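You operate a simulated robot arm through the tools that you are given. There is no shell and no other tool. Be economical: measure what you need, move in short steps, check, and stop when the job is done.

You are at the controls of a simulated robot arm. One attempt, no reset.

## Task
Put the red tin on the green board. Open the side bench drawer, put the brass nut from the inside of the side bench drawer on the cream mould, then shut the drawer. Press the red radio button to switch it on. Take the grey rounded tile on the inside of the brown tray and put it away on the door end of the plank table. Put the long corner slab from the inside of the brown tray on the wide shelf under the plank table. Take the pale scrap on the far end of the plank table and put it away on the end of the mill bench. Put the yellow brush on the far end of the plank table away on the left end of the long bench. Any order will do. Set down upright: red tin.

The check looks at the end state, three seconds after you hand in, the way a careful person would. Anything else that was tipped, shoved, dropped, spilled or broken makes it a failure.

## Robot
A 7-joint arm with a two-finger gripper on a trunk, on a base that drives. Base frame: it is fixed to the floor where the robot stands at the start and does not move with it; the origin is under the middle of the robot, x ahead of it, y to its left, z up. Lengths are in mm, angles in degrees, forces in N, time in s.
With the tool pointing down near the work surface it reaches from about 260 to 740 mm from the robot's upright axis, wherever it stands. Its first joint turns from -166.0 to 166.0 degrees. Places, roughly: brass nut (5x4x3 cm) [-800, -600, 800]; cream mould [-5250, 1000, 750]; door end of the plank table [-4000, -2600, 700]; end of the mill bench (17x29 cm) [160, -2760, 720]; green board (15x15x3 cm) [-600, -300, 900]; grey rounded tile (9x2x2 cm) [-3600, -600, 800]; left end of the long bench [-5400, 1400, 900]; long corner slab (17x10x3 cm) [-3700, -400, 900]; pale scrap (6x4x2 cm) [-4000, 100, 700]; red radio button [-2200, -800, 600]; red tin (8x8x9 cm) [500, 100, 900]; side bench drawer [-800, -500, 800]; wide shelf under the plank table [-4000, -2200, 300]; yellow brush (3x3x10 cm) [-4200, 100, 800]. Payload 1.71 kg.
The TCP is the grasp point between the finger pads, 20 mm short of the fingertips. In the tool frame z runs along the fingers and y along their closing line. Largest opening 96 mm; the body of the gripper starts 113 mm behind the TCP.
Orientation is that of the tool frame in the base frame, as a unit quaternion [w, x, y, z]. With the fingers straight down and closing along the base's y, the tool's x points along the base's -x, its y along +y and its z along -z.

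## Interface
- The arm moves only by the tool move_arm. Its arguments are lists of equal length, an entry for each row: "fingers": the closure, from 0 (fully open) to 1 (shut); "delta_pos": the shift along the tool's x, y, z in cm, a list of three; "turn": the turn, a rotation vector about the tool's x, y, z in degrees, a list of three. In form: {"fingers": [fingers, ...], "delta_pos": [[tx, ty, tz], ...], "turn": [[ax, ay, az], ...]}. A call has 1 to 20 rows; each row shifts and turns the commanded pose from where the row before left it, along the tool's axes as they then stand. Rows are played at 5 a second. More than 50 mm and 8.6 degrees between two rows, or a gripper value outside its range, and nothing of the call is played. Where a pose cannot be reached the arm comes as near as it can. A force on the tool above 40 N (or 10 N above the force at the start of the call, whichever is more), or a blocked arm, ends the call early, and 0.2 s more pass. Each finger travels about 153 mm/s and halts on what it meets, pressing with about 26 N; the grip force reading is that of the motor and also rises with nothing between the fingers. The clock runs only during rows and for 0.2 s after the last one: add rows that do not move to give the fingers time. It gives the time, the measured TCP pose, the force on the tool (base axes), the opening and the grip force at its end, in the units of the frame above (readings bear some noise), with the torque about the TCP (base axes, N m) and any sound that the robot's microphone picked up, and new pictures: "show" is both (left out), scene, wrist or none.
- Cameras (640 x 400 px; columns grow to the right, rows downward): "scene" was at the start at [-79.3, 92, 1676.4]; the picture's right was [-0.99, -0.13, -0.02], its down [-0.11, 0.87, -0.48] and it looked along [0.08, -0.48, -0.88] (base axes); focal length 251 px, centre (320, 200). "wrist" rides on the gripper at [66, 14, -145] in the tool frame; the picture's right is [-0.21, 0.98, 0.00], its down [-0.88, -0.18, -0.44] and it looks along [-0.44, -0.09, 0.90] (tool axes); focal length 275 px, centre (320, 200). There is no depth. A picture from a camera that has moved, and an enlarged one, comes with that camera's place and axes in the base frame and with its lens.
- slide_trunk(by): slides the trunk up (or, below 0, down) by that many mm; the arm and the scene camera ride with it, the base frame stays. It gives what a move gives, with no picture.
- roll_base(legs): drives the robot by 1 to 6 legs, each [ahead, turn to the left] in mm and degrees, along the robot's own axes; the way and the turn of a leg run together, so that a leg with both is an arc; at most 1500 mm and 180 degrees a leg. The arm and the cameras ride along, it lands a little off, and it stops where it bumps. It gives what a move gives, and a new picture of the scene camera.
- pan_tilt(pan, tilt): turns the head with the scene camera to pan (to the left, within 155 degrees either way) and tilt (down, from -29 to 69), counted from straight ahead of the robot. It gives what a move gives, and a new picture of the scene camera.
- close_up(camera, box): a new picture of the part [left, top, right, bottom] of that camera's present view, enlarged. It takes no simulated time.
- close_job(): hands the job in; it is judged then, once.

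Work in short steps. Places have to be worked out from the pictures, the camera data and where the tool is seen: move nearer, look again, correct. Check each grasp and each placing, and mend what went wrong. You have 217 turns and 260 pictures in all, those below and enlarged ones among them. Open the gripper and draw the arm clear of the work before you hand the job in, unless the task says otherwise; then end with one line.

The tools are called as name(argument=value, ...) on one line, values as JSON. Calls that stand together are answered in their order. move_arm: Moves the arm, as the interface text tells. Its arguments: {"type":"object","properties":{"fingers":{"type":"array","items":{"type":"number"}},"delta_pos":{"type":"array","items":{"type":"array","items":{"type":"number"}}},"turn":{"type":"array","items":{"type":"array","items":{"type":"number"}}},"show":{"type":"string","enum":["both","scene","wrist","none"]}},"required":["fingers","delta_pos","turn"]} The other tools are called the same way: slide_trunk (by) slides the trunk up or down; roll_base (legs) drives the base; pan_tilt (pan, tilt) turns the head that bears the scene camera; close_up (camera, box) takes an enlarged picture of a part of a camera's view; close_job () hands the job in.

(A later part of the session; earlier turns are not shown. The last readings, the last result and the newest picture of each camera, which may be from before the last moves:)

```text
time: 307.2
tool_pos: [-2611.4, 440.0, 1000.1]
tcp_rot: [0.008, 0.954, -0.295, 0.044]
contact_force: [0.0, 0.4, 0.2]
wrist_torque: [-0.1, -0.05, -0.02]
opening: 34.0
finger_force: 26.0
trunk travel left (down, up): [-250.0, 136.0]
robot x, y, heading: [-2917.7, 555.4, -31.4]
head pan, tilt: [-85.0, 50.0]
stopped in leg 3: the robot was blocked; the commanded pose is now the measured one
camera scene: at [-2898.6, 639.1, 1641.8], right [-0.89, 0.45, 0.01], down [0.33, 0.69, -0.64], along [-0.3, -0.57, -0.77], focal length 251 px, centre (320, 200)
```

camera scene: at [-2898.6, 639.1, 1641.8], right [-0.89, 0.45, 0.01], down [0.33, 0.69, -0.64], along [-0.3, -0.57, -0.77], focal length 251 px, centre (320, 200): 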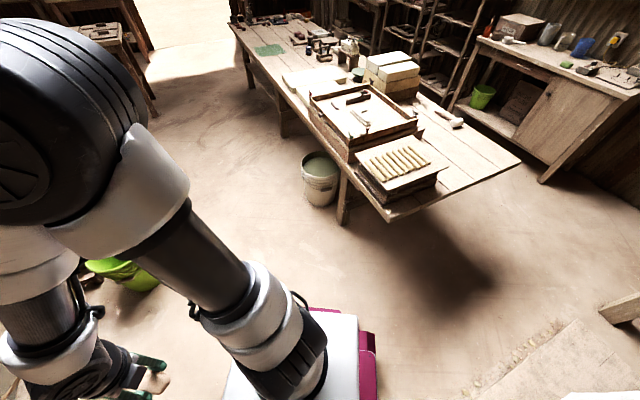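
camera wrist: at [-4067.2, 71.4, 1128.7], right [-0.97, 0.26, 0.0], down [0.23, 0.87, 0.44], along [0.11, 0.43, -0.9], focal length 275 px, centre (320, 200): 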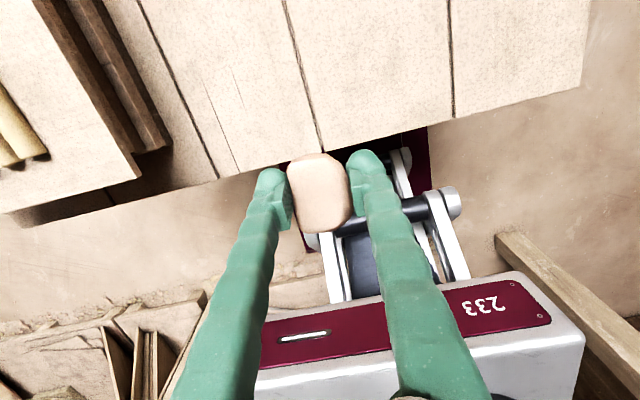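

Rear corner caught the low platform edge. Move forward away from it and finish the turn.

roll_base(legs=[[150, 0], [0, -59], [1500, 0]])

```text
time: 319.2
tool_pos: [-2715.5, -1351.7, 999.7]
tcp_rot: [-0.025, -0.692, 0.721, -0.034]
contact_force: [0.2, 0.1, -0.4]
wrist_torque: [0.04, 0.0, 0.0]
opening: 33.3
finger_force: 26.1
trunk travel left (down, up): [-250.0, 136.0]
robot x, y, heading: [-2781.3, -1034.2, -89.6]
head pan, tilt: [-85.0, 50.0]
camera scene: at [-2702.0, -1005.2, 1642.0], right [-0.09, 1.0, 0.02], down [0.76, 0.08, -0.64], along [-0.64, -0.05, -0.77], focal length 251 px, centre (320, 200)
```

scene: 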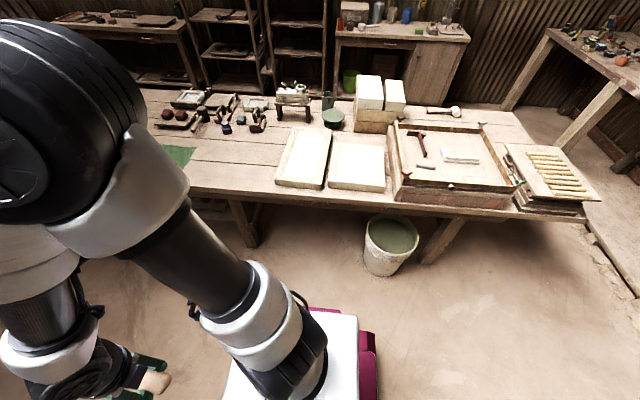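

Continue toward the mill bench.

roll_base(legs=[[640, 0], [0, 82], [1400, 0], [680, 0]])

pan_tilt(pan=-45, tilt=32)

```text
time: 337.9
tool_pos: [-367.8, -1923.0, 1009.5]
tcp_rot: [-0.008, 0.993, -0.096, 0.071]
contact_force: [0.7, -0.3, -0.2]
wrist_torque: [0.0, 0.02, 0.01]
opening: 32.9
finger_force: 25.8
trunk travel left (down, up): [-250.0, 136.0]
robot x, y, heading: [-703.7, -1948.4, -7.4]
head pan, tilt: [-85.0, 50.0]
camera scene: at [-718.4, -1864.5, 1642.0], right [-1.0, 0.04, 0.02], down [0.02, 0.77, -0.64], along [-0.04, -0.64, -0.77], focal length 251 px, centre (320, 200)
```

scene: 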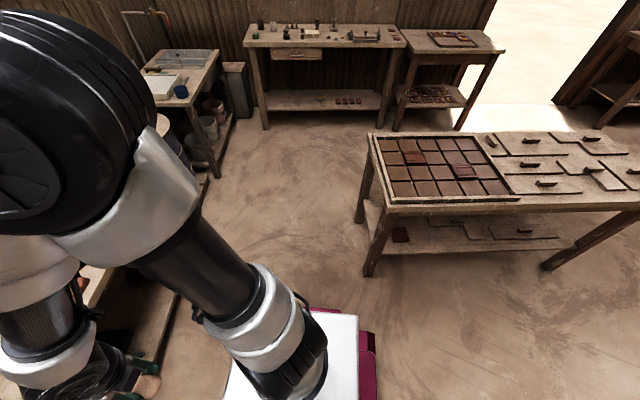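

```text
time: 338.9
tool_pos: [-357.5, -1918.0, 1024.4]
tcp_rot: [-0.013, 0.99, -0.098, 0.102]
contact_force: [-0.5, 0.2, -0.3]
wrist_torque: [0.04, 0.01, 0.02]
opening: 32.6
finger_force: 26.1
trunk travel left (down, up): [-250.0, 136.0]
robot x, y, heading: [-704.6, -1946.0, -7.3]
head pan, tilt: [-45.0, 32.0]
camera scene: at [-661.6, -1858.7, 1667.4], right [-0.79, -0.61, 0.01], down [-0.34, 0.42, -0.84], along [0.51, -0.67, -0.54], focal length 251 px, centre (320, 200)
```

scene: 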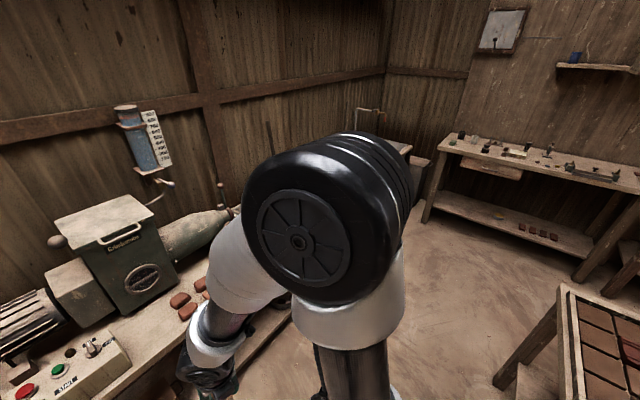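

Proceed to beside the end of the mill bench and face it.

roll_base(legs=[[0, -62], [760, 0], [0, 70]])

pan_tilt(pan=25, tilt=45)

```text
time: 350.2
tool_pos: [-117.7, -2579.4, 1017.3]
tcp_rot: [-0.01, 0.997, -0.017, 0.071]
contact_force: [-0.5, -0.1, -0.1]
wrist_torque: [0.0, -0.03, -0.03]
opening: 33.2
finger_force: 25.3
trunk travel left (down, up): [-250.0, 136.0]
robot x, y, heading: [-438.2, -2661.5, 1.8]
head pan, tilt: [-45.0, 32.0]
camera scene: at [-411.5, -2567.1, 1667.4], right [-0.69, -0.73, 0.01], down [-0.4, 0.36, -0.84], along [0.61, -0.58, -0.54], focal length 251 px, centre (320, 200)
```

scene: 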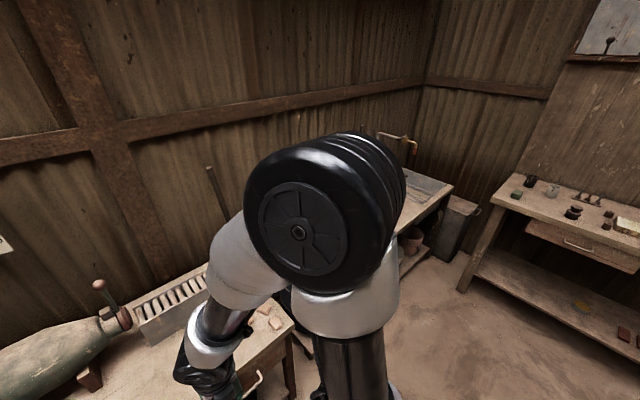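

```text
time: 351.6
tool_pos: [-111.3, -2571.8, 1027.5]
tcp_rot: [-0.017, 0.995, -0.02, 0.097]
contact_force: [0.4, 0.1, -1.0]
wrist_torque: [0.01, 0.02, 0.02]
opening: 33.1
finger_force: 26.2
trunk travel left (down, up): [-250.0, 136.0]
robot x, y, heading: [-440.4, -2660.6, 1.6]
head pan, tilt: [25.0, 45.0]
camera scene: at [-404.1, -2469.5, 1647.8], right [0.45, -0.89, -0.01], down [-0.64, -0.32, -0.7], along [0.62, 0.32, -0.72], focal length 251 px, centre (320, 200)
```

scene: 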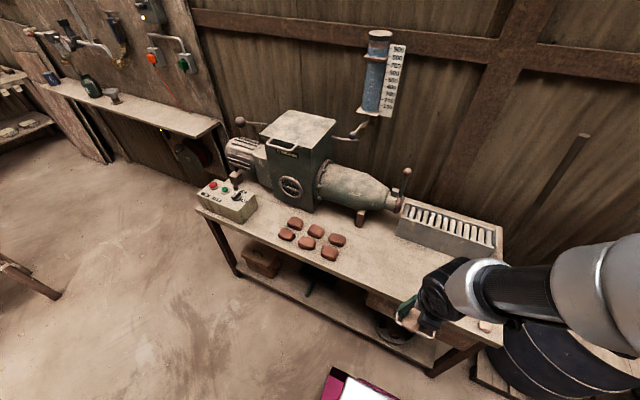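

Straighten the tool and view the bench end with the wrist camera.

move_arm(fingers=[1, 1, 1], delta_pos=[[0, 0, 0], [0, 0, 0], [0, 0, 0]], turn=[[-0.8, -5.5, 0], [-0.8, -5.5, 0], [0, 0, 0]], show="wrist")

close_up(camera="scene", box=[350, 180, 560, 380])

```text
time: 352.4
tool_pos: [-132.7, -2578.7, 1020.2]
tcp_rot: [0.004, 1.0, -0.016, -0.02]
contact_force: [0.6, 0.0, 0.0]
wrist_torque: [0.01, -0.01, -0.02]
opening: 32.7
finger_force: 25.9
trunk travel left (down, up): [-250.0, 136.0]
robot x, y, heading: [-443.0, -2660.0, 1.7]
head pan, tilt: [25.0, 45.0]
camera wrist: at [-61.2, -2592.9, 1162.1], right [-0.24, -0.97, 0.02], down [-0.85, 0.22, 0.48], along [-0.47, 0.1, -0.88], focal length 275 px, centre (320, 200)
```

wrist: 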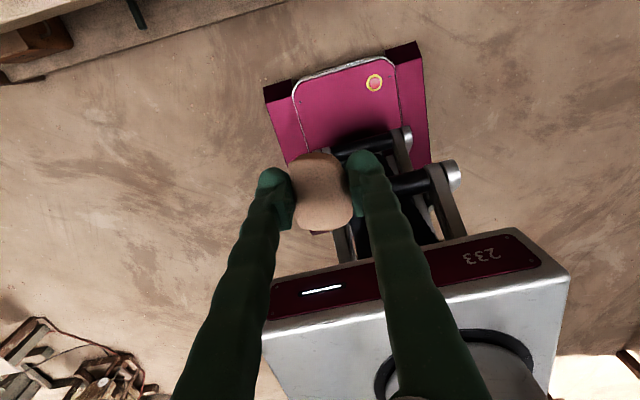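

```text
2.00 times, centred on (455, 280) of scene
camera zoom: at [-404.7, -2469.0, 1647.8], right [0.45, -0.89, -0.01], down [-0.64, -0.32, -0.7], along [0.62, 0.32, -0.72], focal length 503 px, centre (50, 40)
```

zoom: 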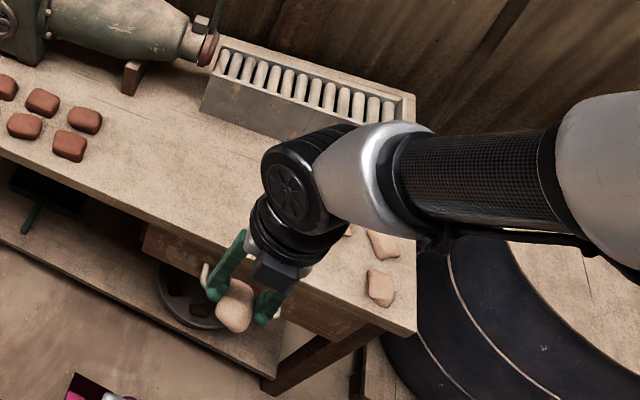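

Other pale scraps lie on this bench's end (~[117..200,−2835]). Move over the end to see free space.

move_arm(fingers=[1, 1, 1, 1, 1, 1, 1], delta_pos=[[3.97, 2.56, 0], [4.13, 2.28, 0], [4.28, 1.99, 0], [4.4, 1.7, 0], [4.51, 1.4, 0], [4.59, 1.09, 0], [0, 0, 0]], turn=[[0, 1.1, 3.9], [0, 1.1, 3.9], [0, 0, 3.9], [0, 0, 3.9], [0, 0, 3.9], [0, 0, 3.9], [0, 0, 0]], show="wrist")

```text
time: 354.0
tool_pos: [102.2, -2739.9, 1022.3]
tcp_rot: [0.004, 0.976, -0.219, 0.001]
contact_force: [1.1, -0.5, -0.8]
wrist_torque: [-0.01, -0.03, 0.03]
opening: 33.0
finger_force: 26.2
trunk travel left (down, up): [-250.0, 136.0]
robot x, y, heading: [-439.8, -2659.1, 1.8]
head pan, tilt: [25.0, 45.0]
camera wrist: at [156.1, -2778.3, 1167.0], right [-0.6, -0.8, 0.01], down [-0.71, 0.55, 0.44], along [-0.35, 0.26, -0.9], focal length 275 px, centre (320, 200)
```

wrist: 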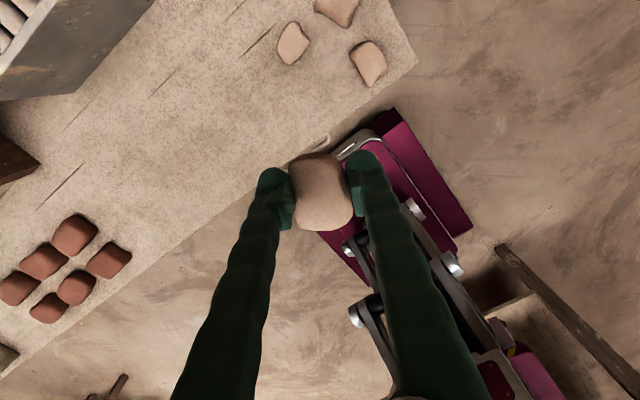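

Free spot at about [155,−2700]. Move there and lower to z≈790.

move_arm(fingers=[1, 1, 1, 1, 1, 1, 1], delta_pos=[[0.51, -0.98, 3.8], [0.51, -0.98, 3.8], [0.51, -0.98, 3.8], [0.51, -0.98, 3.8], [0.51, -0.98, 3.8], [0.51, -0.98, 3.8], [0, 0, 0]], turn=[[0, 0, 0], [0, 0, 0], [0, 0, 0], [0, 0, 0], [0, 0, 0], [0, 0, 0], [0, 0, 0]], show="wrist")

```text
time: 355.6
tool_pos: [154.0, -2700.2, 792.2]
tcp_rot: [0.004, 0.976, -0.219, 0.001]
contact_force: [0.4, 0.1, 0.0]
wrist_torque: [-0.02, -0.01, 0.02]
opening: 33.2
finger_force: 26.4
trunk travel left (down, up): [-250.0, 136.0]
robot x, y, heading: [-440.0, -2660.3, 1.7]
head pan, tilt: [25.0, 45.0]
camera wrist: at [208.7, -2740.3, 938.4], right [-0.6, -0.8, 0.0], down [-0.71, 0.54, 0.44], along [-0.35, 0.26, -0.9], focal length 275 px, centre (320, 200)
```

wrist: 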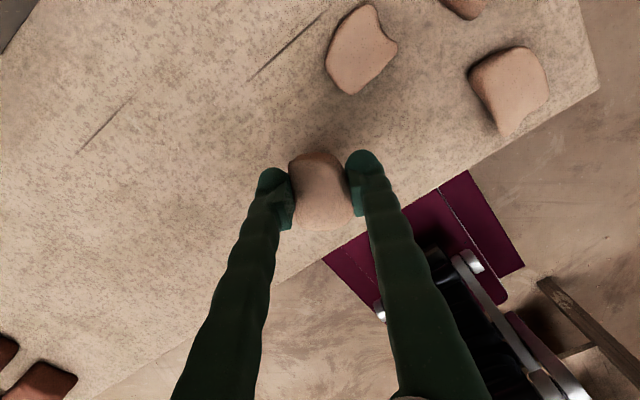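

Good spot. Lower to contact in small steps.

move_arm(fingers=[1, 1, 1, 1, 1, 1, 1, 1], delta_pos=[[0, 0, 1], [0, 0, 1], [0, 0, 0.8], [0, 0, 0.4], [0, 0, 0.4], [0, 0, 0.3], [0, 0, 0.3], [0, 0, 0]], turn=[[0, 0, 0], [0, 0, 0], [0, 0, 0], [0, 0, 0], [0, 0, 0], [0, 0, 0], [0, 0, 0], [0, 0, 0]], show="none")

```text
time: 357.4
tool_pos: [155.3, -2702.6, 752.1]
tcp_rot: [0.003, 0.976, -0.219, 0.001]
contact_force: [-0.3, -0.2, -0.5]
wrist_torque: [0.02, 0.03, -0.02]
opening: 32.7
finger_force: 26.0
trunk travel left (down, up): [-250.0, 136.0]
robot x, y, heading: [-439.7, -2663.1, 1.8]
head pan, tilt: [25.0, 45.0]
```

move_arm(fingers=[1, 1, 1, 1, 1, 1], delta_pos=[[0, 0, 0.3], [0, 0, 0.3], [0, 0, 0.3], [0, 0, 0.3], [0, 0, 0.3], [0, 0, 0]], turn=[[0, 0, 0], [0, 0, 0], [0, 0, 0], [0, 0, 0], [0, 0, 0], [0, 0, 0]], show="wrist")

```text
time: 359.0
tool_pos: [144.6, -2703.4, 747.0]
tcp_rot: [0.002, 0.976, -0.219, 0.009]
contact_force: [0.5, 0.5, -0.7]
wrist_torque: [-0.01, -0.02, 0.02]
opening: 33.8
finger_force: 26.2
trunk travel left (down, up): [-250.0, 136.0]
robot x, y, heading: [-440.2, -2663.6, 1.6]
head pan, tilt: [25.0, 45.0]
stopped in row 6: the force on the tool passed its limit at 41 N (the readings are from after the stop); the commanded pose is now the measured one
camera wrist: at [195.8, -2742.2, 892.8], right [-0.61, -0.8, -0.01], down [-0.72, 0.54, 0.43], along [-0.34, 0.26, -0.9], focal length 275 px, centre (320, 200)
```

wrist: 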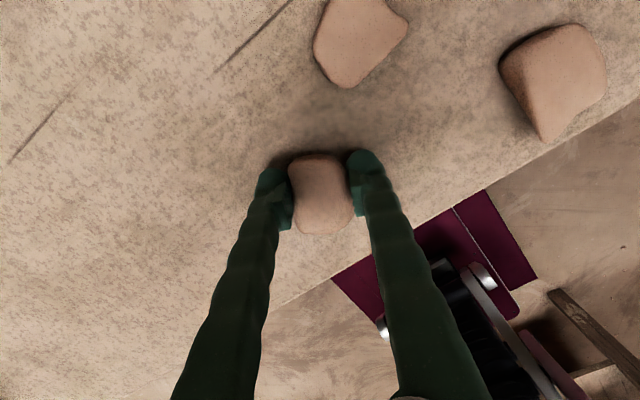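

Contact made. Ease down 4 mm and release.

move_arm(fingers=[1, 1, 0.7, 0.4, 0.4, 0.4, 0.4], delta_pos=[[0, 0, 0.3], [0, 0, 0.2], [0, 0, 0], [0, 0, 0], [0, 0, -3], [0, 0, -4], [0, 0, -4]], turn=[[0, 0, 0], [0, 0, 0], [0, 0, 0], [0, 0, 0], [0, 0, 0], [0, 0, 0], [0, 0, 0]], show="wrist")

```text
time: 360.6
tool_pos: [140.5, -2703.1, 852.3]
tcp_rot: [0.0, 0.976, -0.22, 0.009]
contact_force: [-0.5, 0.2, 0.2]
wrist_torque: [-0.01, 0.0, -0.01]
opening: 57.7
finger_force: 0.0
trunk travel left (down, up): [-250.0, 136.0]
robot x, y, heading: [-436.5, -2659.9, 1.5]
head pan, tilt: [25.0, 45.0]
camera wrist: at [192.8, -2742.7, 997.1], right [-0.61, -0.8, -0.01], down [-0.72, 0.54, 0.43], along [-0.34, 0.26, -0.9], focal length 275 px, centre (320, 200)
```

wrist: 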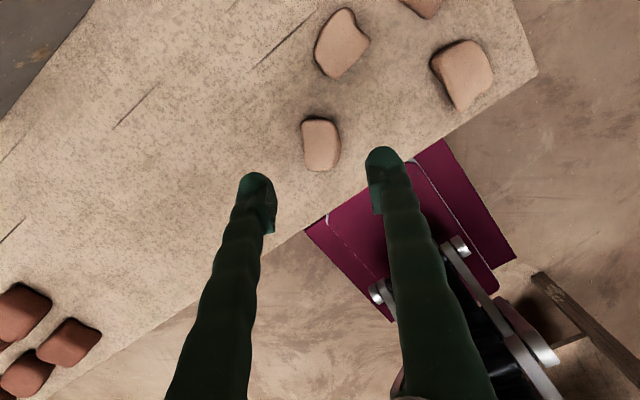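

Scrap placed. Raise and retract the arm.

move_arm(fingers=[0.5, 1, 1, 1, 1, 1, 1, 1], delta_pos=[[0, 0, -5], [0, 0, -5], [0, 0, -5], [-3.45, 1.35, -2], [-3.45, 1.35, 0], [-3.45, 1.35, 0], [-3.45, 1.35, 0], [0, 0, 0]], turn=[[0, 0, 0], [0, 0, 0], [0, 0, 0], [0, -1, 0], [0, 0, 0], [0, 0, 0], [0, 0, 0], [0, 0, 0]], show="none")

roll_base(legs=[[0, 108], [770, 0], [0, 62], [1500, 0], [600, 0]])

```text
time: 362.4
tool_pos: [-7.2, -2691.7, 1020.3]
tcp_rot: [0.0, 0.976, -0.22, 0.001]
contact_force: [0.3, 0.1, 0.5]
wrist_torque: [0.02, -0.01, -0.01]
opening: 0.0
finger_force: 25.7
trunk travel left (down, up): [-250.0, 136.0]
robot x, y, heading: [-438.9, -2662.1, 1.5]
head pan, tilt: [25.0, 45.0]
```

```text
time: 386.1
tool_pos: [-3179.9, -1498.0, 1019.7]
tcp_rot: [-0.001, 0.318, 0.948, 0.001]
contact_force: [0.1, 0.2, 0.9]
wrist_torque: [0.02, -0.02, 0.03]
opening: 0.0
finger_force: 26.1
trunk travel left (down, up): [-250.0, 136.0]
robot x, y, heading: [-2761.3, -1617.8, 170.0]
head pan, tilt: [25.0, 45.0]
camera scene: at [-2835.7, -1791.5, 1647.8], right [-0.26, 0.97, -0.01], down [0.7, 0.18, -0.7], along [-0.67, -0.18, -0.72], focal length 251 px, centre (320, 200)
```

scene: 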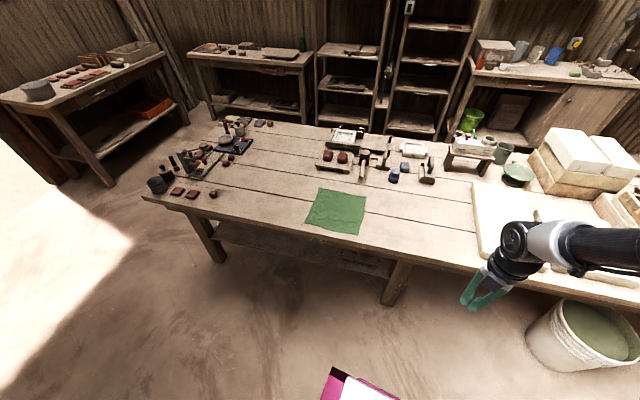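

Drive north beside the fan, then face the radio from the north-west.

roll_base(legs=[[0, -80], [1150, 0], [0, -120]])

pan_tilt(pan=10, tilt=50)

```text
time: 399.5
tool_pos: [-2416.1, -262.1, 1038.2]
tcp_rot: [-0.009, 0.996, 0.081, 0.025]
contact_force: [-0.5, 0.3, 1.0]
wrist_torque: [-0.01, -0.11, 0.0]
opening: 0.0
finger_force: 26.1
trunk travel left (down, up): [-250.0, 136.0]
robot x, y, heading: [-2746.5, -456.8, 36.6]
head pan, tilt: [25.0, 45.0]
stopped in leg 3: the robot was blocked; the commanded pose is now the measured one
camera scene: at [-2833.9, -277.9, 1647.6], right [0.88, -0.48, 0.0], down [-0.34, -0.63, -0.7], along [0.33, 0.62, -0.72], focal length 251 px, centre (320, 200)
```

scene: 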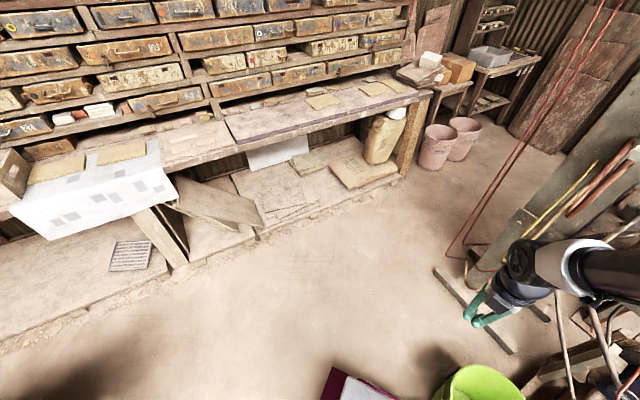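

```text
time: 400.2
tool_pos: [-2410.9, -260.8, 1035.3]
tcp_rot: [-0.009, 0.996, 0.082, 0.021]
contact_force: [-0.4, -0.4, -0.5]
wrist_torque: [-0.01, -0.01, -0.05]
opening: 0.0
finger_force: 26.2
trunk travel left (down, up): [-250.0, 136.0]
robot x, y, heading: [-2747.8, -456.5, 36.4]
head pan, tilt: [10.0, 50.0]
camera scene: at [-2813.2, -291.2, 1640.8], right [0.73, -0.69, 0.0], down [-0.54, -0.56, -0.63], along [0.43, 0.46, -0.78], focal length 251 px, centre (320, 200)
```

scene: 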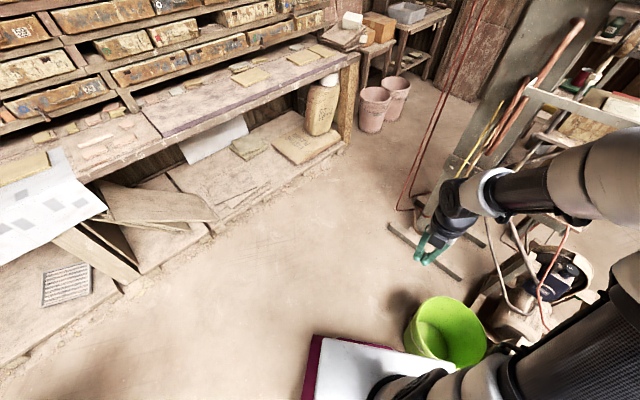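

Blocked while turning; look to the robot's right to see what it touches.

pan_tilt(pan=-70, tilt=45)

pan_tilt(pan=150, tilt=50)

```text
time: 401.8
tool_pos: [-2411.3, -260.6, 1035.5]
tcp_rot: [-0.008, 0.996, 0.083, 0.021]
contact_force: [-0.8, -0.1, -1.3]
wrist_torque: [-0.04, 0.02, -0.02]
opening: 0.2
finger_force: 26.2
trunk travel left (down, up): [-250.0, 136.0]
robot x, y, heading: [-2744.9, -457.0, 36.4]
head pan, tilt: [-70.0, 45.0]
camera scene: at [-2798.9, -393.1, 1648.6], right [-0.55, -0.83, 0.02], down [-0.6, 0.38, -0.7], along [0.58, -0.4, -0.71], focal length 251 px, centre (320, 200)
```

scene: 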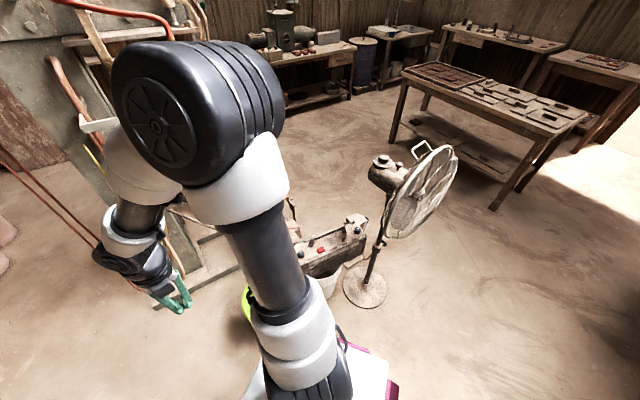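

```text
time: 404.9
tool_pos: [-2412.5, -261.5, 1034.8]
tcp_rot: [-0.009, 0.996, 0.081, 0.021]
contact_force: [-0.2, -0.5, -1.1]
wrist_torque: [-0.02, 0.0, 0.02]
opening: 0.0
finger_force: 26.2
trunk travel left (down, up): [-250.0, 136.0]
robot x, y, heading: [-2747.1, -453.6, 36.5]
head pan, tilt: [150.0, 50.0]
camera scene: at [-2943.4, -357.1, 1643.2], right [-0.11, 0.99, -0.01], down [0.75, 0.08, -0.65], along [-0.65, -0.08, -0.76], focal length 251 px, centre (320, 200)
```

scene: 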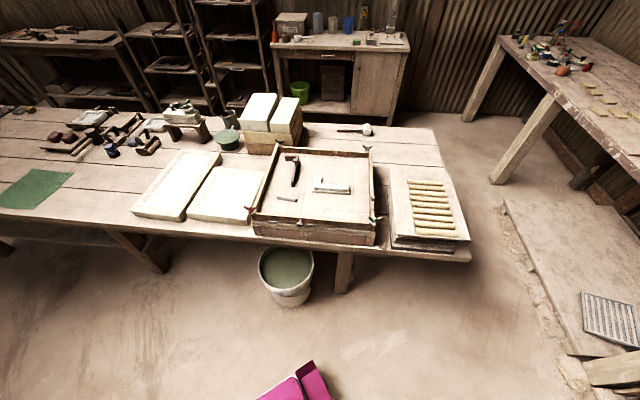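

Nothing obvious; probably the front corner near the green bucket. Back up 150 mm and finish the turn.

roll_base(legs=[[-150, 0], [0, -66]])

pan_tilt(pan=-25, tilt=50)

```text
time: 409.8
tool_pos: [-2562.2, -780.8, 1034.3]
tcp_rot: [0.004, 0.876, -0.482, 0.022]
contact_force: [-0.4, -0.7, 0.9]
wrist_torque: [0.01, 0.0, -0.03]
opening: 0.0
finger_force: 26.3
trunk travel left (down, up): [-250.0, 136.0]
robot x, y, heading: [-2872.5, -544.1, -30.6]
head pan, tilt: [150.0, 50.0]
camera scene: at [-2859.0, -324.7, 1643.2], right [0.87, 0.49, -0.01], down [0.37, -0.66, -0.65], along [-0.33, 0.57, -0.76], focal length 251 px, centre (320, 200)
```

scene: 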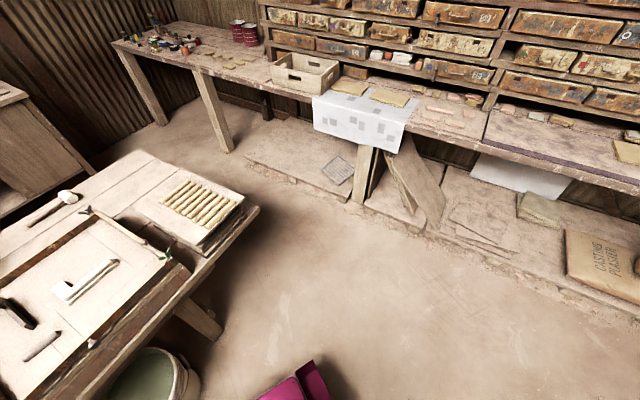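

```text
time: 412.5
tool_pos: [-2575.5, -772.4, 1039.9]
tcp_rot: [0.005, 0.876, -0.481, 0.03]
contact_force: [-0.6, 0.3, 0.0]
wrist_torque: [-0.02, -0.01, 0.02]
opening: 0.0
finger_force: 26.2
trunk travel left (down, up): [-250.0, 136.0]
robot x, y, heading: [-2870.2, -547.2, -30.5]
head pan, tilt: [-25.0, 50.0]
camera scene: at [-2777.4, -455.1, 1641.0], right [-0.82, -0.57, 0.01], down [-0.44, 0.64, -0.63], along [0.35, -0.52, -0.78], focal length 251 px, centre (320, 200)
```

scene: 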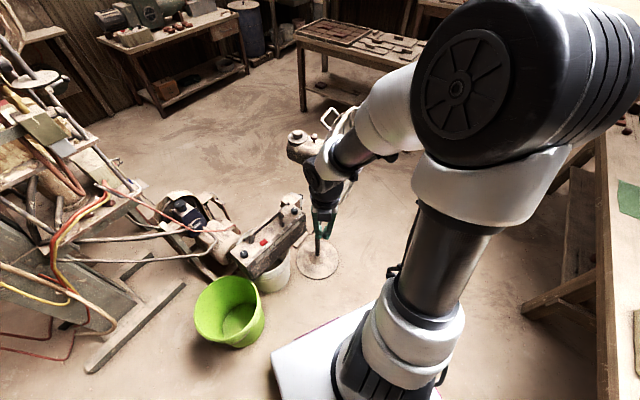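

Button at ~[-2204,-810,547]. Swing the arm away from the fan to the left, then drive 150 mm nearer.

move_arm(fingers=[1, 1, 1, 1, 1, 1], delta_pos=[[0, 0, 0], [-1.75, -4.04, 0], [-1.75, -4.04, 0], [-1.75, -4.04, 0], [-1.75, -4.04, 0], [0, 0, 0]], turn=[[0, -3.3, 0], [0, 0, -6.8], [0, 0, -6.8], [0, 0, -6.8], [0, 0, -6.8], [0, 0, 0]], show="none")

roll_base(legs=[[150, 0]])

```text
time: 413.9
tool_pos: [-2502.8, -612.6, 1042.8]
tcp_rot: [-0.007, 0.965, -0.261, 0.008]
contact_force: [-0.3, -0.1, 0.1]
wrist_torque: [0.01, -0.02, 0.01]
opening: 0.2
finger_force: 26.8
trunk travel left (down, up): [-250.0, 136.0]
robot x, y, heading: [-2873.8, -540.4, -30.3]
head pan, tilt: [-25.0, 50.0]
```

```text
time: 415.4
tool_pos: [-2383.1, -685.3, 1045.9]
tcp_rot: [-0.005, 0.965, -0.262, 0.01]
contact_force: [0.9, 0.1, -0.3]
wrist_torque: [-0.01, 0.02, -0.05]
opening: 0.0
finger_force: 25.3
trunk travel left (down, up): [-250.0, 136.0]
robot x, y, heading: [-2744.7, -621.9, -30.4]
head pan, tilt: [-25.0, 50.0]
stopped in leg 1: the robot was blocked; the commanded pose is now the measured one
camera scene: at [-2689.9, -506.5, 1641.3], right [-0.82, -0.57, 0.0], down [-0.43, 0.63, -0.65], along [0.37, -0.53, -0.76], focal length 251 px, centre (320, 200)
```

scene: 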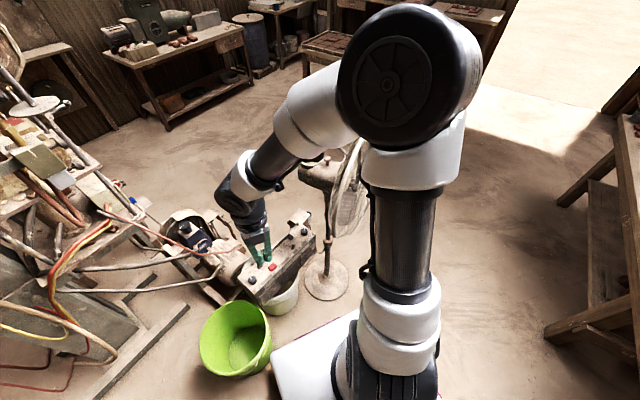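

Blocked gently near the bucket, but I'm close enough. Check the fan's clearance to the arm before lowering.

close_up(camera="scene", box=[180, 100, 440, 320])

close_up(camera="wrist", box=[0, 0, 640, 400])

```text
1.82 times, centred on (310, 210) of scene
camera zoom: at [-2689.9, -506.5, 1641.3], right [-0.82, -0.57, 0.0], down [-0.43, 0.63, -0.65], along [0.37, -0.53, -0.76], focal length 457 px, centre (338, 182)
```

zoom: 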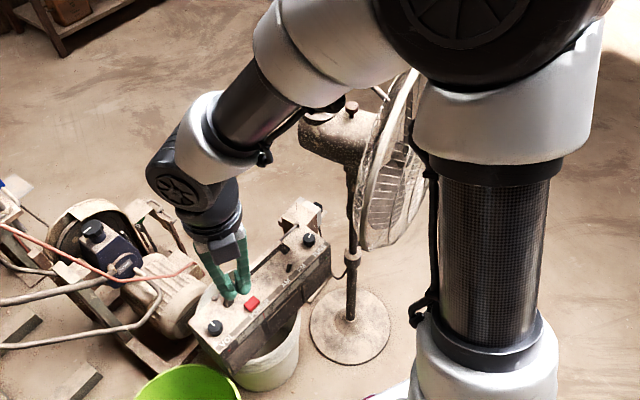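

```text
1.00 times, centred on (320, 200) of wrist (not enlarged: the box is as wide or as high as the picture)
camera zoom: at [-2336.7, -729.0, 1191.0], right [-0.67, -0.74, -0.02], down [-0.67, 0.6, 0.43], along [-0.31, 0.3, -0.9], focal length 275 px, centre (320, 200)
```

zoom: 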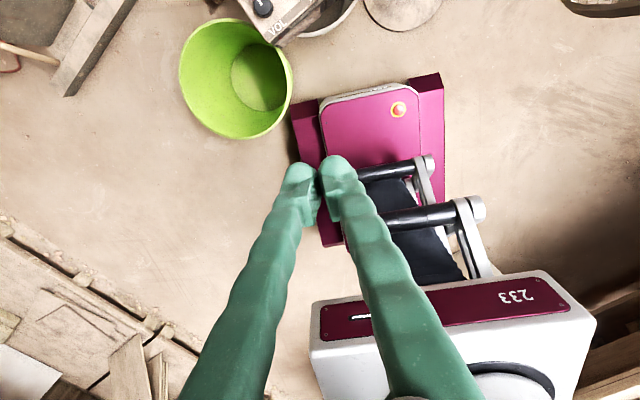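

Elbow estimated ~190 mm clear of the fan. Lower the trunk in part and re-check.

slide_trunk(by=-150)

pan_tilt(pan=-40, tilt=45)

```text
time: 417.2
tool_pos: [-2381.3, -685.7, 894.0]
tcp_rot: [-0.006, 0.965, -0.261, 0.009]
contact_force: [-0.8, -0.2, 0.1]
wrist_torque: [0.0, -0.06, 0.01]
opening: 0.1
finger_force: 25.9
trunk travel left (down, up): [-100.0, 286.0]
robot x, y, heading: [-2743.1, -617.0, -30.6]
head pan, tilt: [-25.0, 50.0]
```

```text
time: 417.9
tool_pos: [-2383.0, -684.3, 894.0]
tcp_rot: [-0.006, 0.965, -0.261, 0.009]
contact_force: [-0.5, -0.8, -0.4]
wrist_torque: [-0.02, 0.01, 0.0]
opening: 0.0
finger_force: 26.1
trunk travel left (down, up): [-100.0, 286.0]
robot x, y, heading: [-2747.2, -620.7, -30.5]
head pan, tilt: [-40.0, 45.0]
camera scene: at [-2669.8, -541.3, 1498.5], right [-0.94, -0.34, 0.01], down [-0.25, 0.67, -0.7], along [0.23, -0.66, -0.72], focal length 251 px, centre (320, 200)
```

scene: 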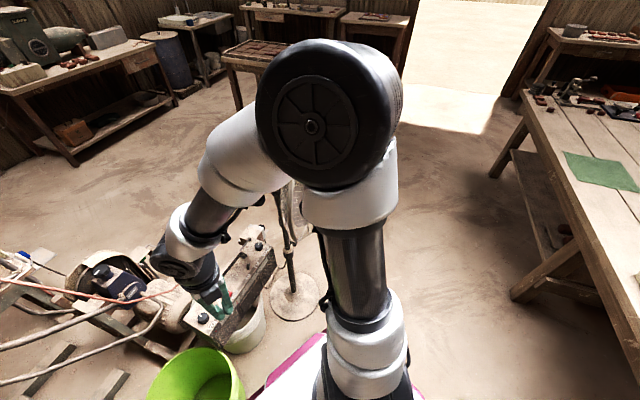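

Move over the radio button to z≈715.

move_arm(fingers=[1, 1, 1, 1, 1, 1, 1], delta_pos=[[3.6, 0.3, 2.9], [3.6, 0.3, 2.9], [3.6, 0.3, 2.9], [3.6, 0.3, 2.9], [3.6, 0.3, 2.9], [3.6, 0.3, 2.9], [0, 0, 0]], turn=[[0, 0, 0], [0, 0, 0], [0, 0, 0], [0, 0, 0], [0, 0, 0], [0, 0, 0], [0, 0, 0]], show="both")

```text
time: 419.6
tool_pos: [-2200.7, -809.0, 725.7]
tcp_rot: [-0.006, 0.965, -0.262, 0.01]
contact_force: [0.2, -0.4, -0.1]
wrist_torque: [0.0, 0.02, 0.01]
opening: 0.0
finger_force: 26.3
trunk travel left (down, up): [-100.0, 286.0]
robot x, y, heading: [-2743.8, -622.5, -30.4]
head pan, tilt: [-40.0, 45.0]
camera scene: at [-2669.3, -541.7, 1498.5], right [-0.94, -0.33, 0.01], down [-0.25, 0.67, -0.7], along [0.23, -0.66, -0.72], focal length 251 px, centre (320, 200)
camera wrist: at [-2153.6, -853.3, 871.3], right [-0.67, -0.74, -0.02], down [-0.67, 0.6, 0.43], along [-0.31, 0.3, -0.9], focal length 275 px, centre (320, 200)
```

scene: 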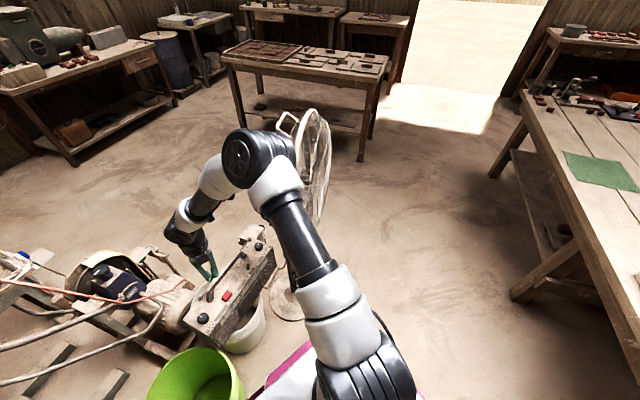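
wrist: 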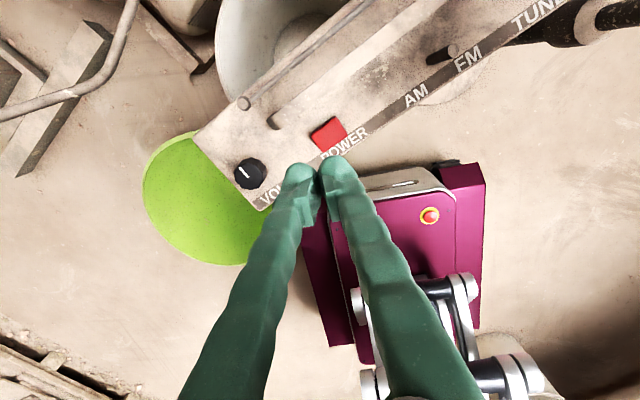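

Button is centred just ahead. The elbow may be near the fan; zoom to judge.

close_up(camera="scene", box=[170, 90, 370, 330])

```text
1.67 times, centred on (270, 210) of scene
camera zoom: at [-2669.3, -541.7, 1498.5], right [-0.94, -0.33, 0.01], down [-0.25, 0.67, -0.7], along [0.23, -0.66, -0.72], focal length 419 px, centre (403, 183)
```

zoom: 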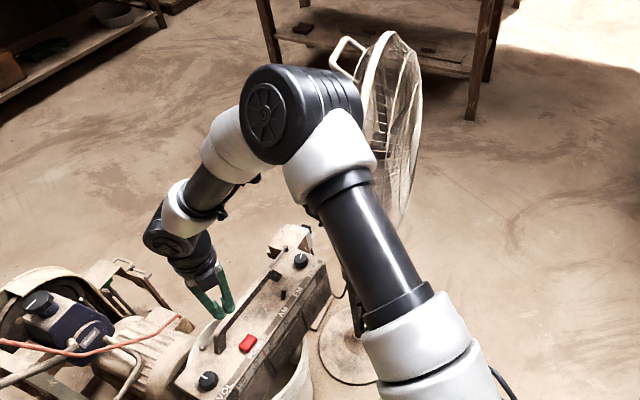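

Too tight next to the fan motor. Retract and re-approach from further north, where the elbow stays far from the fan.

move_arm(fingers=[1, 1, 1, 1, 1, 1, 1], delta_pos=[[-3.6, -0.3, -2.9], [-3.6, -0.3, -2.9], [-3.6, -0.3, -2.9], [-3.6, -0.3, -2.9], [-3.6, -0.3, -2.9], [-3.6, -0.3, -2.9], [0, 0, 0]], turn=[[0, 0, 0], [0, 0, 0], [0, 0, 0], [0, 0, 0], [0, 0, 0], [0, 0, 0], [0, 0, 0]], show="none")

roll_base(legs=[[-200, 0], [0, 117.5], [330, 0], [0, -129.5]])

```text
time: 421.1
tool_pos: [-2381.8, -684.3, 894.3]
tcp_rot: [-0.005, 0.965, -0.262, 0.009]
contact_force: [-0.5, -0.4, -0.2]
wrist_torque: [0.0, 0.03, 0.0]
opening: 0.1
finger_force: 26.3
trunk travel left (down, up): [-100.0, 286.0]
robot x, y, heading: [-2746.4, -618.6, -30.2]
head pan, tilt: [-40.0, 45.0]
```

```text
time: 437.1
tool_pos: [-2566.8, -322.7, 894.0]
tcp_rot: [-0.004, 0.934, -0.358, 0.01]
contact_force: [0.0, 0.2, 0.4]
wrist_torque: [0.01, 0.02, 0.0]
opening: 0.1
finger_force: 26.1
trunk travel left (down, up): [-100.0, 286.0]
robot x, y, heading: [-2903.6, -173.8, -42.4]
head pan, tilt: [-40.0, 45.0]
camera scene: at [-2813.2, -118.0, 1498.5], right [-0.99, -0.14, 0.01], down [-0.1, 0.71, -0.7], along [0.09, -0.69, -0.72], focal length 251 px, centre (320, 200)
```

scene: 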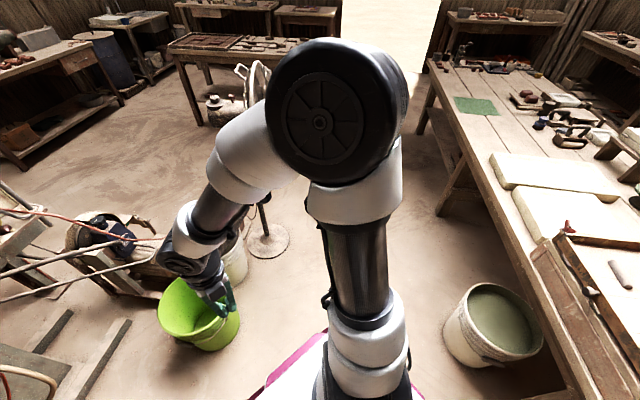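

Aligned. Advance 235 mm and reach out over the button.

roll_base(legs=[[240, 0]])

```text
time: 438.9
tool_pos: [-2400.9, -473.0, 897.1]
tcp_rot: [0.0, 0.933, -0.359, 0.017]
contact_force: [0.2, 0.2, -0.2]
wrist_torque: [0.0, 0.0, 0.0]
opening: 0.1
finger_force: 26.5
trunk travel left (down, up): [-100.0, 286.0]
robot x, y, heading: [-2727.1, -335.5, -42.3]
head pan, tilt: [-40.0, 45.0]
camera scene: at [-2638.6, -276.4, 1498.5], right [-0.99, -0.14, 0.01], down [-0.1, 0.71, -0.7], along [0.09, -0.69, -0.72], focal length 251 px, centre (320, 200)
```

scene: 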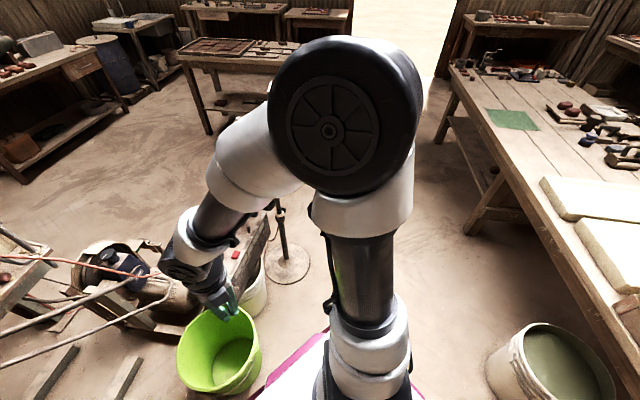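

Lower the trunk fully and move over the button.

slide_trunk(by=-100)

move_arm(fingers=[1, 1, 1, 1, 1, 1, 1, 1, 1, 1], delta_pos=[[4.13, 1.31, 1.1], [4.13, 1.31, 1.1], [4.13, 1.31, 1.1], [4.13, 1.31, 1.1], [4.13, 1.31, 1.1], [4.13, 1.31, 1.1], [4.13, 1.31, 1.1], [4.13, 1.31, 1.1], [4.13, 1.31, 1.1], [0, 0, 0]], turn=[[0, 0, 0], [0, 0, 0], [0, 0, 0], [0, 0, 0], [0, 0, 0], [0, 0, 0], [0, 0, 0], [0, 0, 0], [0, 0, 0], [0, 0, 0]], show="both")

```text
time: 440.3
tool_pos: [-2411.0, -463.9, 801.3]
tcp_rot: [0.005, 0.933, -0.359, 0.023]
contact_force: [0.1, 0.7, 0.9]
wrist_torque: [-0.01, 0.0, -0.07]
opening: 0.0
finger_force: 25.7
trunk travel left (down, up): [0.0, 386.0]
robot x, y, heading: [-2725.4, -340.4, -42.3]
head pan, tilt: [-40.0, 45.0]
```

```text
time: 442.5
tool_pos: [-2209.8, -802.8, 720.4]
tcp_rot: [0.004, 0.933, -0.36, 0.023]
contact_force: [-0.1, -0.3, -1.0]
wrist_torque: [0.0, 0.0, 0.01]
opening: 0.0
finger_force: 25.9
trunk travel left (down, up): [0.0, 386.0]
robot x, y, heading: [-2726.1, -336.0, -42.0]
head pan, tilt: [-40.0, 45.0]
camera scene: at [-2639.2, -275.9, 1399.2], right [-0.99, -0.14, 0.01], down [-0.1, 0.71, -0.7], along [0.09, -0.69, -0.72], focal length 251 px, centre (320, 200)
camera wrist: at [-2174.3, -854.0, 868.2], right [-0.81, -0.59, -0.02], down [-0.54, 0.73, 0.41], along [-0.22, 0.34, -0.91], focal length 275 px, centre (320, 200)
```

scene: 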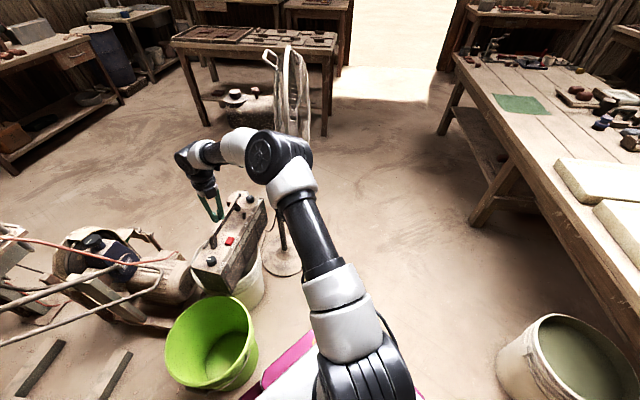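
wrist: 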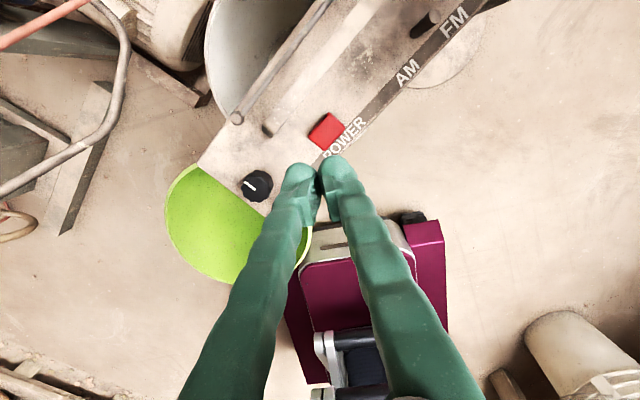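

Elbow is well clear now. Button at [-2208,-808,547]. Fix tilt, centre and descend close.

move_arm(fingers=[1, 1, 1, 1, 1, 1], delta_pos=[[0.48, 0.24, 0], [0, 0, 4], [0, 0, 4], [0, 0, 3], [0, 0, 1.5], [0, 0, 0]], turn=[[0, -2.6, 0], [0, 0, 0], [0, 0, 0], [0, 0, 0], [0, 0, 0], [0, 0, 0]], show="wrist")

```text
time: 443.9
tool_pos: [-2208.7, -807.0, 594.4]
tcp_rot: [-0.006, 0.934, -0.358, 0.001]
contact_force: [0.0, 0.0, -0.2]
wrist_torque: [-0.01, 0.0, 0.02]
opening: 0.1
finger_force: 26.2
trunk travel left (down, up): [0.0, 386.0]
robot x, y, heading: [-2727.7, -337.5, -42.3]
head pan, tilt: [-40.0, 45.0]
camera wrist: at [-2169.3, -861.0, 738.5], right [-0.81, -0.59, -0.01], down [-0.53, 0.72, 0.45], along [-0.25, 0.37, -0.89], focal length 275 px, centre (320, 200)
```

wrist: 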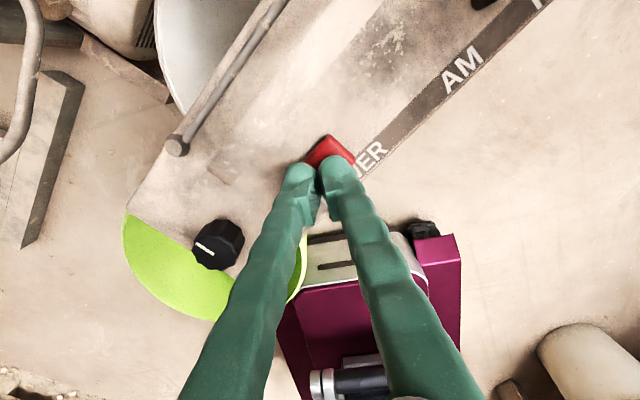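

Aligned above the button; press down gradually.

move_arm(fingers=[1, 1, 1, 1, 1, 1, 1], delta_pos=[[0, 0, 0.8], [0, 0, 0.8], [0, 0, 0.4], [0, 0, 0.4], [0, 0, 0.3], [0, 0, 0.3], [0, 0, 0]], turn=[[0, 0, 0], [0, 0, 0], [0, 0, 0], [0, 0, 0], [0, 0, 0], [0, 0, 0], [0, 0, 0]], show="wrist")

```text
time: 445.4
tool_pos: [-2213.9, -802.4, 578.7]
tcp_rot: [-0.003, 0.933, -0.359, 0.012]
contact_force: [0.1, -1.0, 2.9]
wrist_torque: [0.01, -0.03, 0.04]
opening: 6.0
finger_force: 25.8
trunk travel left (down, up): [0.0, 386.0]
robot x, y, heading: [-2727.8, -333.0, -42.2]
head pan, tilt: [-40.0, 45.0]
heard: click, click
stopped in row 7: the force on the tool passed its limit at 41 N (the readings are from after the stop); the commanded pose is now the measured one
camera wrist: at [-2175.4, -854.9, 724.0], right [-0.81, -0.59, -0.02], down [-0.54, 0.73, 0.43], along [-0.24, 0.36, -0.9], focal length 275 px, centre (320, 200)
```

wrist: 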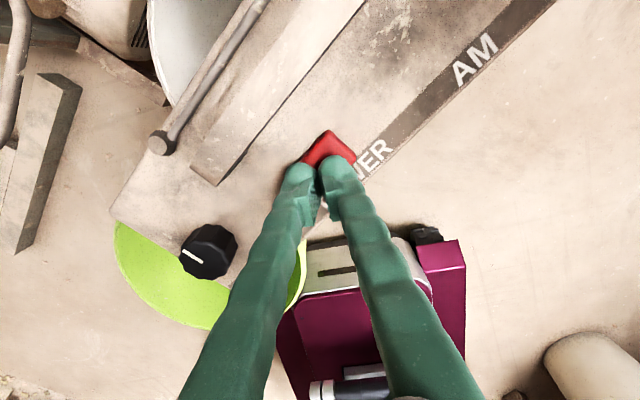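

Two clicks were heard. Raise and inspect the radio.

move_arm(fingers=[1, 1, 1, 1], delta_pos=[[0, 0, -3], [0, 0, -5], [0, 0, -5], [0, 0, 0]], turn=[[0, 0, 0], [0, 0, 0], [0, 0, 0], [0, 0, 0]], show="wrist")

close_up(camera="scene", box=[170, 160, 330, 310])

```text
time: 446.4
tool_pos: [-2217.4, -800.8, 707.4]
tcp_rot: [-0.003, 0.933, -0.359, 0.011]
contact_force: [0.2, 1.0, -0.6]
wrist_torque: [-0.05, -0.06, 0.02]
opening: 0.0
finger_force: 25.9
trunk travel left (down, up): [0.0, 386.0]
robot x, y, heading: [-2726.3, -336.7, -42.1]
head pan, tilt: [-40.0, 45.0]
camera wrist: at [-2179.9, -852.8, 853.1], right [-0.81, -0.59, -0.01], down [-0.54, 0.73, 0.43], along [-0.24, 0.36, -0.9], focal length 275 px, centre (320, 200)
```

wrist: 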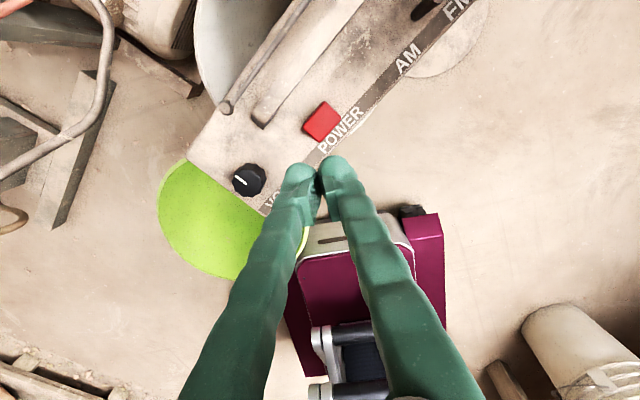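

```text
2.67 times, centred on (250, 235) of scene
camera zoom: at [-2639.9, -275.1, 1399.2], right [-0.99, -0.14, 0.01], down [-0.1, 0.71, -0.7], along [0.09, -0.69, -0.72], focal length 670 px, centre (507, 107)
```

zoom: 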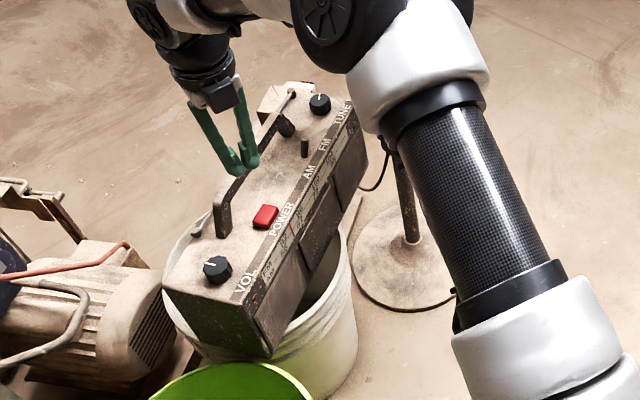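

Zoom on the radio for any sign that it is on.

close_up(camera="scene", box=[205, 175, 275, 255])

close_up(camera="wrist", box=[180, 0, 480, 220])

```text
5.00 times, centred on (240, 215) of scene
camera zoom: at [-2639.9, -275.1, 1399.2], right [-0.99, -0.14, 0.01], down [-0.1, 0.71, -0.7], along [0.09, -0.69, -0.72], focal length 1257 px, centre (720, 125)
```

zoom: 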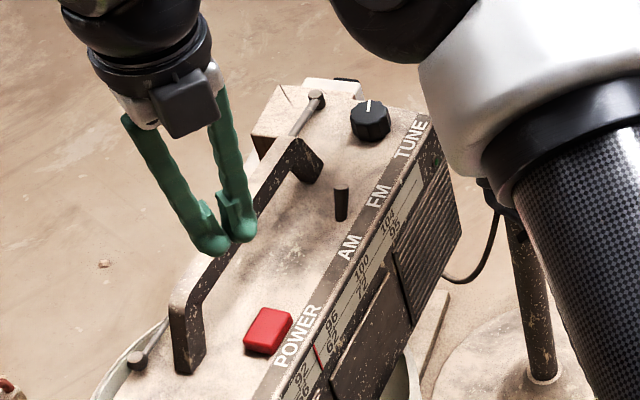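

```text
1.82 times, centred on (330, 110) of wrist
camera zoom: at [-2179.9, -852.8, 853.1], right [-0.81, -0.59, -0.01], down [-0.54, 0.73, 0.43], along [-0.24, 0.36, -0.9], focal length 500 px, centre (302, 364)
```

zoom: 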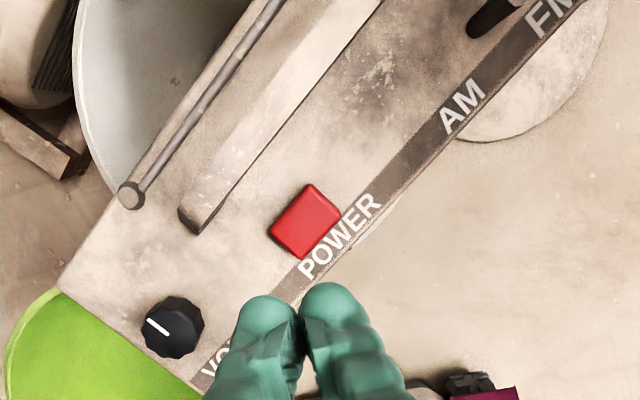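

No visible indicator, and two clicks are ambiguous. Test: press again slowly and hold to learn whether a press gives one click.

move_arm(fingers=[1, 1, 1, 1, 1, 1], delta_pos=[[1.1, 0, 3], [0, 0, 4], [0, 0, 3], [0, 0, 2], [0, 0, 0.7], [0, 0, 0]], turn=[[0, -1.2, 0], [0, 0, 0], [0, 0, 0], [0, 0, 0], [0, 0, 0], [0, 0, 0]], show="none")

```text
time: 447.8
tool_pos: [-2205.4, -808.2, 580.4]
tcp_rot: [-0.006, 0.933, -0.359, 0.0]
contact_force: [0.6, -0.5, 1.9]
wrist_torque: [-0.04, -0.01, 0.01]
opening: 5.9
finger_force: 25.9
trunk travel left (down, up): [0.0, 386.0]
robot x, y, heading: [-2727.1, -335.9, -42.2]
head pan, tilt: [-40.0, 45.0]
```

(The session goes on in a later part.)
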